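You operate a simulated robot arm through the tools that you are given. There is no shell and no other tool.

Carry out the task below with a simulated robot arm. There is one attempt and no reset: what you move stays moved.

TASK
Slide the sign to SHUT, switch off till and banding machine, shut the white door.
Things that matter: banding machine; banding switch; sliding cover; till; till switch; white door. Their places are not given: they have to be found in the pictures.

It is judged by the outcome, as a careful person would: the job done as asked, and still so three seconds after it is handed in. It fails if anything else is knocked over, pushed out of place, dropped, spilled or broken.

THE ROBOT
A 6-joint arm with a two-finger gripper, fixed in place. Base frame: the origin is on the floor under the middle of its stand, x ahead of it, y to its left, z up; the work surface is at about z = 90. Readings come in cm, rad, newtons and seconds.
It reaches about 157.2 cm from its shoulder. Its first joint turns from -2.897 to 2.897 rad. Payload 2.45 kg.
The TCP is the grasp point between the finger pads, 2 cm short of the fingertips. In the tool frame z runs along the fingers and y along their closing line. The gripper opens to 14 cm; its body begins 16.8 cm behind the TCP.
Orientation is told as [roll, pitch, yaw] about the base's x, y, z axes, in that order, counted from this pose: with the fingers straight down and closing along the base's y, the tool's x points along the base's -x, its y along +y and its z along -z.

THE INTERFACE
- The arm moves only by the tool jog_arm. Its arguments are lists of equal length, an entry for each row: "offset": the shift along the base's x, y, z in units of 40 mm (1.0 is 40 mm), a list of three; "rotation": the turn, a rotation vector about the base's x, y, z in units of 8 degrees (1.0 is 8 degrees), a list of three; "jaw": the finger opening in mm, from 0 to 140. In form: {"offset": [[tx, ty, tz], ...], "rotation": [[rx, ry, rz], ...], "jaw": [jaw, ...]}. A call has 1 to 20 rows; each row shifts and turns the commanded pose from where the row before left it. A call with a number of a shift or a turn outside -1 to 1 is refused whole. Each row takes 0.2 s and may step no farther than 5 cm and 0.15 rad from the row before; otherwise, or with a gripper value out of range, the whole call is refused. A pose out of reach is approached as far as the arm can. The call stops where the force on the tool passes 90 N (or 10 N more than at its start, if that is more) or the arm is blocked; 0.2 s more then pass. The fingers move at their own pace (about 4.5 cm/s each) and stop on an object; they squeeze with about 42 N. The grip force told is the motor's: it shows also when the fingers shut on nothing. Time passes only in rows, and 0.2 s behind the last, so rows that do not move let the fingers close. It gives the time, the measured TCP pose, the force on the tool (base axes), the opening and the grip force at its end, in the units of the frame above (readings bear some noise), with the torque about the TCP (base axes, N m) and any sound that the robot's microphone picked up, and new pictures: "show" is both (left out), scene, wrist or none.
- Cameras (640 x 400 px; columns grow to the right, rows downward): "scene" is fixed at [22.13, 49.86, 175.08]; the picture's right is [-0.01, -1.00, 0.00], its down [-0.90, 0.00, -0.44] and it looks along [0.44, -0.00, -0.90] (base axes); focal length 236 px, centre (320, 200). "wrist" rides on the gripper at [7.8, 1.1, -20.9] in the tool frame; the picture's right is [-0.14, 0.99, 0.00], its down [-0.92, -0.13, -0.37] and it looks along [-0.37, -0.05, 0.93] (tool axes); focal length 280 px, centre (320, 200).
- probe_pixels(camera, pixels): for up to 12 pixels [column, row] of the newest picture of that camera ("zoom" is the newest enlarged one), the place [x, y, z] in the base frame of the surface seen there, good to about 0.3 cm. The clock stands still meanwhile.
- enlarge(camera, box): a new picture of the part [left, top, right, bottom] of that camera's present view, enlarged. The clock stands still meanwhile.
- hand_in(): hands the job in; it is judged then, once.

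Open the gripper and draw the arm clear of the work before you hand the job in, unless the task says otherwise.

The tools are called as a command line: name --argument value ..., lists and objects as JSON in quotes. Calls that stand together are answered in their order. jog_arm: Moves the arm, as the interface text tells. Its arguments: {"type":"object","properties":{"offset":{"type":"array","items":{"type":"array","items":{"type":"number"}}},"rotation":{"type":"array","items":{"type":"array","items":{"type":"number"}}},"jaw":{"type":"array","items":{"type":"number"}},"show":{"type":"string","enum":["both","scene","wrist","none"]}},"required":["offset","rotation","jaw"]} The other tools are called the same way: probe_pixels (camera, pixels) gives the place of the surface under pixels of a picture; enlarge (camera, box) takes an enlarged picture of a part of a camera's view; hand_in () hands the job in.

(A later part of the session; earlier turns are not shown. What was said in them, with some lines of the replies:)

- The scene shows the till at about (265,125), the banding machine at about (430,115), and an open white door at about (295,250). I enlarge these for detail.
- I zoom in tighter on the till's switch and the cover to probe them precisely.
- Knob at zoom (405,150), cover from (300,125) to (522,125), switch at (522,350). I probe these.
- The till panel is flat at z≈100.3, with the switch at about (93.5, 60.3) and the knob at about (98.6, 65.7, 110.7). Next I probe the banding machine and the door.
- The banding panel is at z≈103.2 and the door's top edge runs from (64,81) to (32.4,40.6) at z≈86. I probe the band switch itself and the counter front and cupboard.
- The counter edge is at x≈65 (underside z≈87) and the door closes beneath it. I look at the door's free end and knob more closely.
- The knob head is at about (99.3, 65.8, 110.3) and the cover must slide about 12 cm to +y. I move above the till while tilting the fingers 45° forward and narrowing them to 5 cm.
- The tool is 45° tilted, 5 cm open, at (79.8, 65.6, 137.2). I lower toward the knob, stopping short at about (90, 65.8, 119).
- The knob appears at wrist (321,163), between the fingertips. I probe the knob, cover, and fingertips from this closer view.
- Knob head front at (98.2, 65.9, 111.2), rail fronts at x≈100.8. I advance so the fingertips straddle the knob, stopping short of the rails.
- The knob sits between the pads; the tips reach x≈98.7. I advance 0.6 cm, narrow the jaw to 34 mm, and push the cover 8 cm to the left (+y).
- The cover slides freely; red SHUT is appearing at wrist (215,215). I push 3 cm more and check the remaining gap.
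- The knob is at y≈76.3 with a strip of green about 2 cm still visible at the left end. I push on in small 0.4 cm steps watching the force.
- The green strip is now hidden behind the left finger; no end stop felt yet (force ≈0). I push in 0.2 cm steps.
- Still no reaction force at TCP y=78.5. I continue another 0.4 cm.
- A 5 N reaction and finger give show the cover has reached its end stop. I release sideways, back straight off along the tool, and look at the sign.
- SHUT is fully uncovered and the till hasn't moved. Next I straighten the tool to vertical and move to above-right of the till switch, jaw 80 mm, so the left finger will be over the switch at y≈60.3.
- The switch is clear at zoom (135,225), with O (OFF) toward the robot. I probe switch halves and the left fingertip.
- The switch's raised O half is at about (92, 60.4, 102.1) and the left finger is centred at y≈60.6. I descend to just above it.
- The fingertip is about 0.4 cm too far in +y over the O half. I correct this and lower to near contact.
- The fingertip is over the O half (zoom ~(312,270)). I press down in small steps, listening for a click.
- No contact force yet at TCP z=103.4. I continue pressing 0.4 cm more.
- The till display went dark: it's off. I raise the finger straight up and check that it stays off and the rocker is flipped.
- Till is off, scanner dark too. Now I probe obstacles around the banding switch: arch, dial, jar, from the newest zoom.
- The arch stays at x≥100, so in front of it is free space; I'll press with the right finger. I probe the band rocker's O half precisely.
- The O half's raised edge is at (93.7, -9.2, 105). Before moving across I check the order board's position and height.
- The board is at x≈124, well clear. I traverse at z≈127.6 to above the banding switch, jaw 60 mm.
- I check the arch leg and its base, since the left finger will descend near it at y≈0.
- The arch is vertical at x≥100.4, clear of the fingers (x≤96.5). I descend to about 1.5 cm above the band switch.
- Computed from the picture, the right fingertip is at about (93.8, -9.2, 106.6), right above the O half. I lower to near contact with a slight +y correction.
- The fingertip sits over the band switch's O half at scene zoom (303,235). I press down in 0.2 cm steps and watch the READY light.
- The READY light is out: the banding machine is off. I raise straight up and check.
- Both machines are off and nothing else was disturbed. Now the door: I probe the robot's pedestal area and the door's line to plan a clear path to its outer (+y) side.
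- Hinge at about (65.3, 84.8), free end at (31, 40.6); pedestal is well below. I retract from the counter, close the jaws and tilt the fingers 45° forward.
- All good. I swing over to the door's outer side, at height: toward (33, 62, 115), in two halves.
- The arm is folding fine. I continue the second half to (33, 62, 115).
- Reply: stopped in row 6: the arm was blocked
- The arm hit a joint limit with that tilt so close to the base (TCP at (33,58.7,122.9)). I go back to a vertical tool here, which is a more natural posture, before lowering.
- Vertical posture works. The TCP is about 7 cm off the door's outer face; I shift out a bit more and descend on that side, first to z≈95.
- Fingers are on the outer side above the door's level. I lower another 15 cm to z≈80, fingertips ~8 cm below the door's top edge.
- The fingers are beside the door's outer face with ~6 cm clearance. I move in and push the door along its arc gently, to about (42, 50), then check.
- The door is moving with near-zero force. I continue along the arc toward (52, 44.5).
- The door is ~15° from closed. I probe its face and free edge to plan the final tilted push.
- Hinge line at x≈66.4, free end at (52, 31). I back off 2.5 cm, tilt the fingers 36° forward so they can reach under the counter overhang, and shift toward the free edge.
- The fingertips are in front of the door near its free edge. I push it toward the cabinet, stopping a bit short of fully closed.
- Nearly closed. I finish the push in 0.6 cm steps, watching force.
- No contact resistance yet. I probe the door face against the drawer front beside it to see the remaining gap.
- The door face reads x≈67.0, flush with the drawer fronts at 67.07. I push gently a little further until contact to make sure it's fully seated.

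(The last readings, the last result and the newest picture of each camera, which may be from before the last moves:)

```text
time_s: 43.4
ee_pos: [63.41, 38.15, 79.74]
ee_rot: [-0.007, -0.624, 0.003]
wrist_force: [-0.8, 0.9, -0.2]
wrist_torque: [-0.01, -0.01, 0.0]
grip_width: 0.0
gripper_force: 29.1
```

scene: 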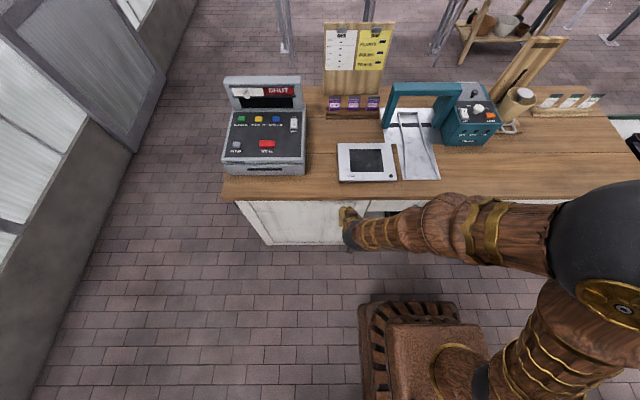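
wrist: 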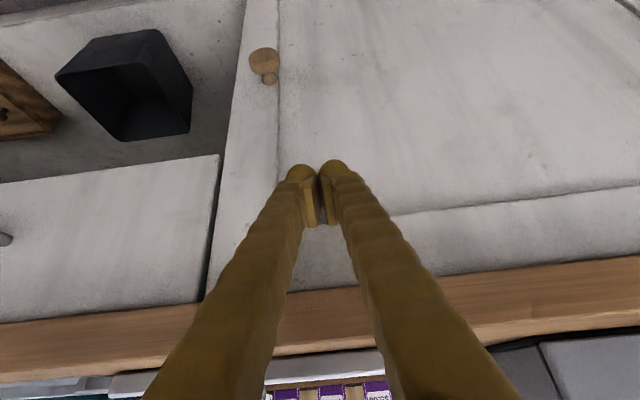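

Still no reaction. I step forward another 0.8 cm in small rows.

jog_arm --offset '[[0.07, 0, 0], [0.07, 0, 0], [0.07, 0, 0]]' --rotation '[[0, 0, 0], [0, 0, 0], [0, 0, 0]]' --jaw '[0, 0, 0]' --show "wrist"

probe_pixels --camera "wrist" --pixels '[[245, 200], [240, 240], [195, 220], [180, 260], [400, 150], [450, 250], [300, 250], [290, 180], [560, 230], [225, 280]]'

```text
time_s: 44.2
ee_pos: [64.45, 38.07, 79.7]
ee_rot: [-0.006, -0.626, 0.003]
wrist_force: [-1.4, -0.4, 0.1]
wrist_torque: [0.04, 0.0, 0.01]
grip_width: 0.01
gripper_force: 29.3
```

wrist: 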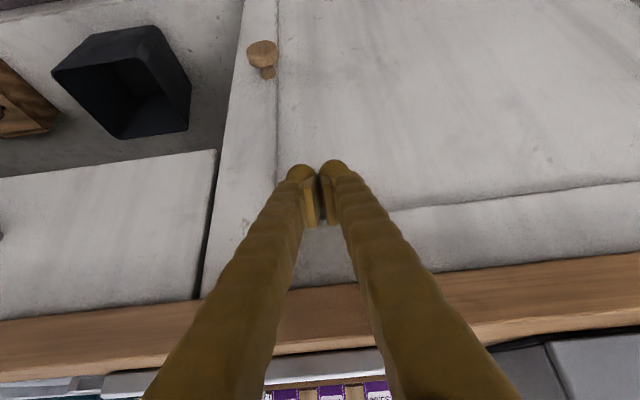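

```text
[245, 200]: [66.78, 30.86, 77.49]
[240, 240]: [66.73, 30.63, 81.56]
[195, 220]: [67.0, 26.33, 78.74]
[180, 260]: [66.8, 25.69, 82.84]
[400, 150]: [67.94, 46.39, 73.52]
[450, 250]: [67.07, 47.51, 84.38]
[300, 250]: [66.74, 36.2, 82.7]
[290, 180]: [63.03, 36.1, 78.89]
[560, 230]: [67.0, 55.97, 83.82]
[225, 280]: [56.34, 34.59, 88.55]
```

The door face still reads 66.8–67.0, equal to the drawers within noise. I go on in small steps to feel firm contact.

jog_arm --offset '[[0.07, 0, 0], [0.07, 0, 0], [0.07, 0, 0]]' --rotation '[[0, 0, 0], [0, 0, 0], [0, 0, 0]]' --jaw '[0, 0, 0]' --show "wrist"

enlarge --camera "wrist" --box '[200, 120, 440, 270]'

```text
time_s: 45.0
ee_pos: [65.12, 38.16, 79.49]
ee_rot: [-0.006, -0.624, 0.004]
wrist_force: [-22.6, 0.0, -14.8]
wrist_torque: [0.02, 0.17, 0.01]
grip_width: 0.62
gripper_force: 29.5
```

wrist: 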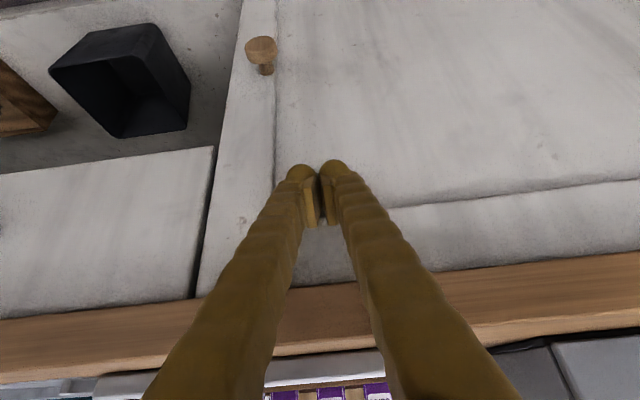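

```text
2.67 times, centred on (320, 195) of wrist
```

zoom: 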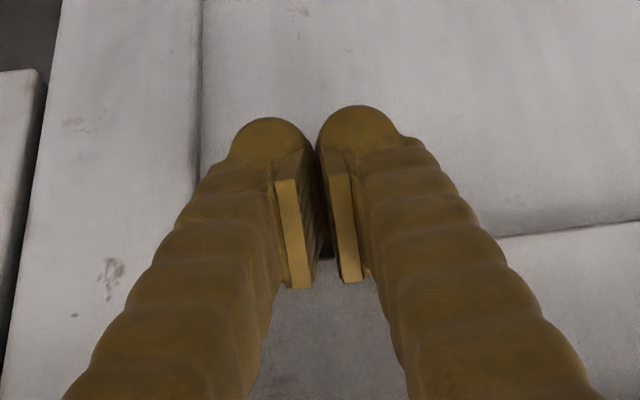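

Firm contact at 22 N: the door is seated. I back off in -x and check that it stays shut.

jog_arm --offset '[[-0.2, 0, 0], [-0.4, 0, 0], [-0.7, 0, 0], [-0.9, 0, 0], [-0.9, 0, 0.3]]' --rotation '[[0, 0, 0], [0, 0, 0], [0, 0, 0], [0, 0, 0], [0, 0, 0]]' --jaw '[0, 0, 0, 0, 0]'

probe_pixels --camera "wrist" --pixels '[[260, 200], [255, 130], [210, 190], [400, 210], [450, 220], [500, 220]]'

enlarge --camera "scene" --box '[220, 160, 440, 300]'

```text
time_s: 46.2
ee_pos: [52.68, 38.18, 80.93]
ee_rot: [-0.007, -0.627, 0.001]
wrist_force: [0.2, 0.7, -0.4]
wrist_torque: [0.03, -0.01, 0.02]
grip_width: 0.0
gripper_force: 29.0
```

scene: 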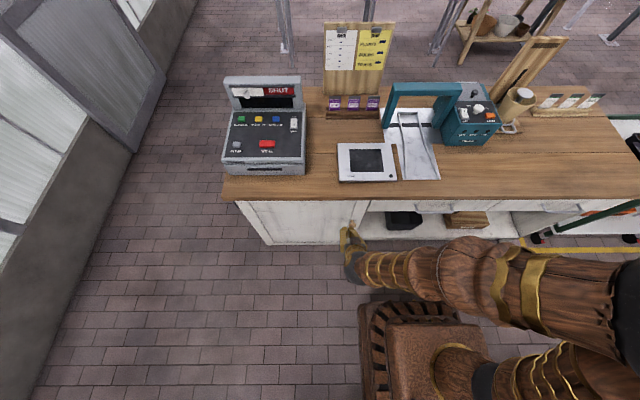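
wrist: 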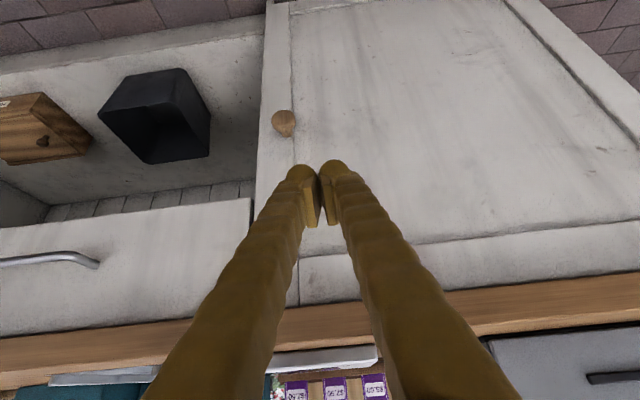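

```text
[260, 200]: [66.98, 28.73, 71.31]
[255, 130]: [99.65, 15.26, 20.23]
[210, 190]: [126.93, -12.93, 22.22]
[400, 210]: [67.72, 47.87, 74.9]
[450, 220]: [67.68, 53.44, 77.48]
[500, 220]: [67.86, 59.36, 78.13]
```

```text
2.86 times, centred on (330, 230) of scene
```

zoom: 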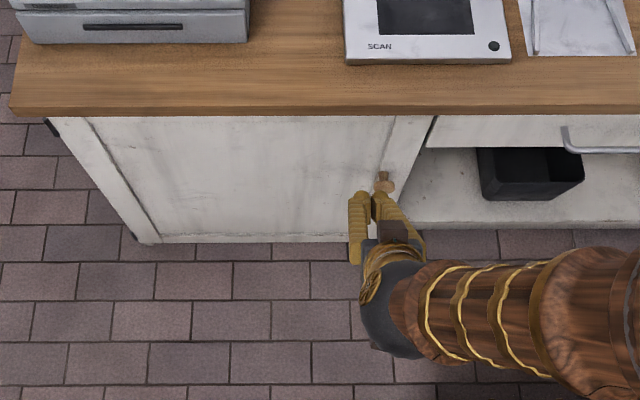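

The door stays shut (face x≈67.0, flush). I raise the arm away from the counter, straighten the tool and open the gripper.

jog_arm --offset '[[-0.3, 0, 0.7], [0, -0.3, 1], [0, -0.3, 1], [0, -0.5, 1], [0, -0.5, 1], [0, -0.5, 1], [0, -0.5, 1], [0, -0.5, 1], [0, -0.5, 1], [0, -0.5, 1], [0, -0.5, 1], [0, -0.5, 1], [0, -0.5, 1], [0, -0.5, 0.5], [0, 0, 0]]' --rotation '[[0, 0, 0], [0, 0, 0], [0, 0, 0], [0, 0.45, 0], [0, 0.45, 0], [0, 0.45, 0], [0, 0.45, 0], [0, 0.45, 0], [0, 0.45, 0], [0, 0.45, 0], [0, 0.45, 0], [0, 0.45, 0], [0, 0.45, 0], [0, 0, 0], [0, 0, 0]]' --jaw '[0, 0, 0, 0, 0, 0, 20, 40, 60, 80, 100, 120, 140, 140, 140]'

enlarge --camera "scene" --box '[210, 60, 420, 260]'

enlarge --camera "scene" --box '[370, 60, 550, 180]'

```text
time_s: 49.4
ee_pos: [51.56, 13.77, 133.7]
ee_rot: [-0.004, 0.002, 0.003]
wrist_force: [-0.8, 0.5, 0.2]
wrist_torque: [0.01, -0.02, 0.03]
grip_width: 14.0
gripper_force: 0.1
```

scene: 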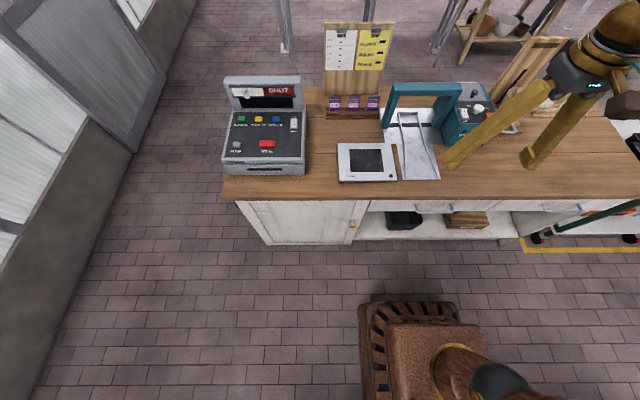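
wrist: 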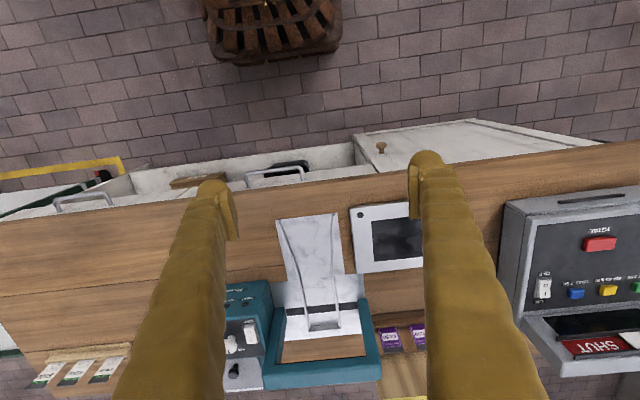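

```text
2.00 times, centred on (315, 160) of scene
```

zoom: 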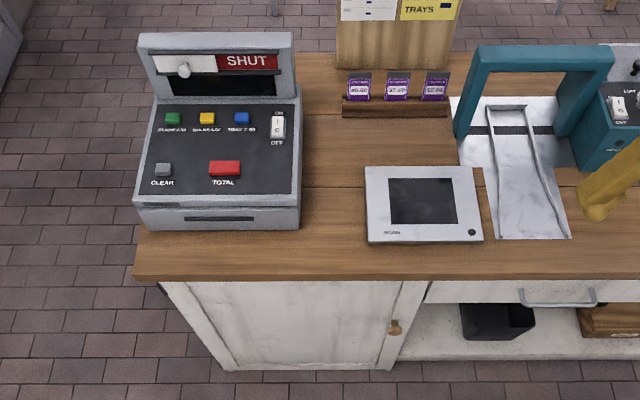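

```text
3.33 times, centred on (460, 120) of scene
```

zoom: 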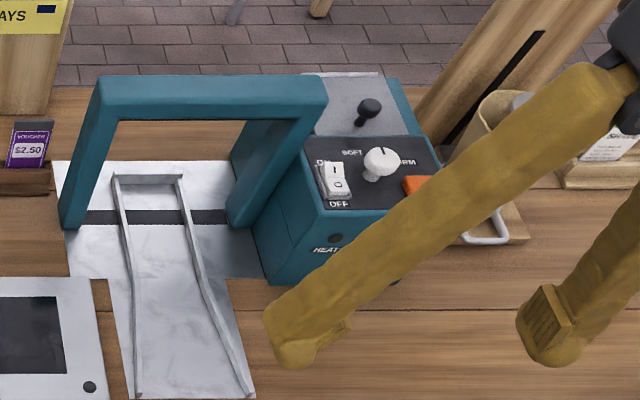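

Everything appears done; a final close check of the sign, both switches and the door edge before handing in.

enlarge --camera "scene" --box '[222, 75, 310, 130]'

enlarge --camera "scene" --box '[320, 190, 400, 250]'

probe_pixels --camera "zoom" --pixels '[[100, 120], [250, 120], [270, 150], [300, 80], [350, 90], [420, 100], [500, 90], [280, 90]]'

```text
7.27 times, centred on (266, 102) of scene
```

zoom: 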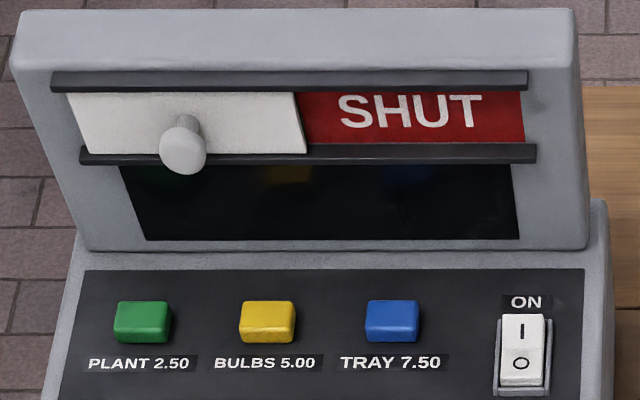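

```text
6.67 times, centred on (360, 220) of scene
```

zoom: 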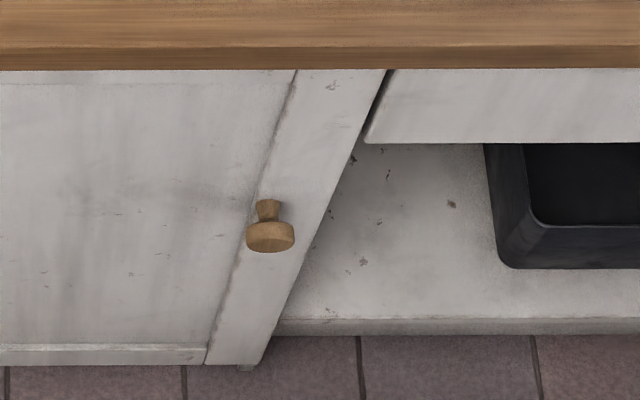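

```text
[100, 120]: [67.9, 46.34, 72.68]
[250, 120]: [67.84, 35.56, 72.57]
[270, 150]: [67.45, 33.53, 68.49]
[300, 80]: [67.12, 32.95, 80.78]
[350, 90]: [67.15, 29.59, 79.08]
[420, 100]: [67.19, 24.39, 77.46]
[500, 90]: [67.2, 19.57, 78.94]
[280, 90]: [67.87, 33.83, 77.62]
```

The sign reads SHUT with OPEN fully covered. Till and banding machine are off, the door is flush with the drawers (x≈67.1), and the arm is clear with the gripper open. I hand the job in.

hand_in

```text
The job is handed in.
```

The job is done and handed in.

- **Sign:** the cover is slid to its end stop, so it reads SHUT and OPEN is fully covered.
- **Till:** it is switched off and its display is dark. The scanner beside it went dark at the same time.
- **Banding machine:** it is switched off and the READY light is out. The dial and the BAND button were not touched.
- **White door:** it is pushed fully shut, flush with the drawer fronts, and it stayed shut after I backed away.

In the last pictures nothing else looks moved or knocked over. The arm was drawn clear with the gripper open.
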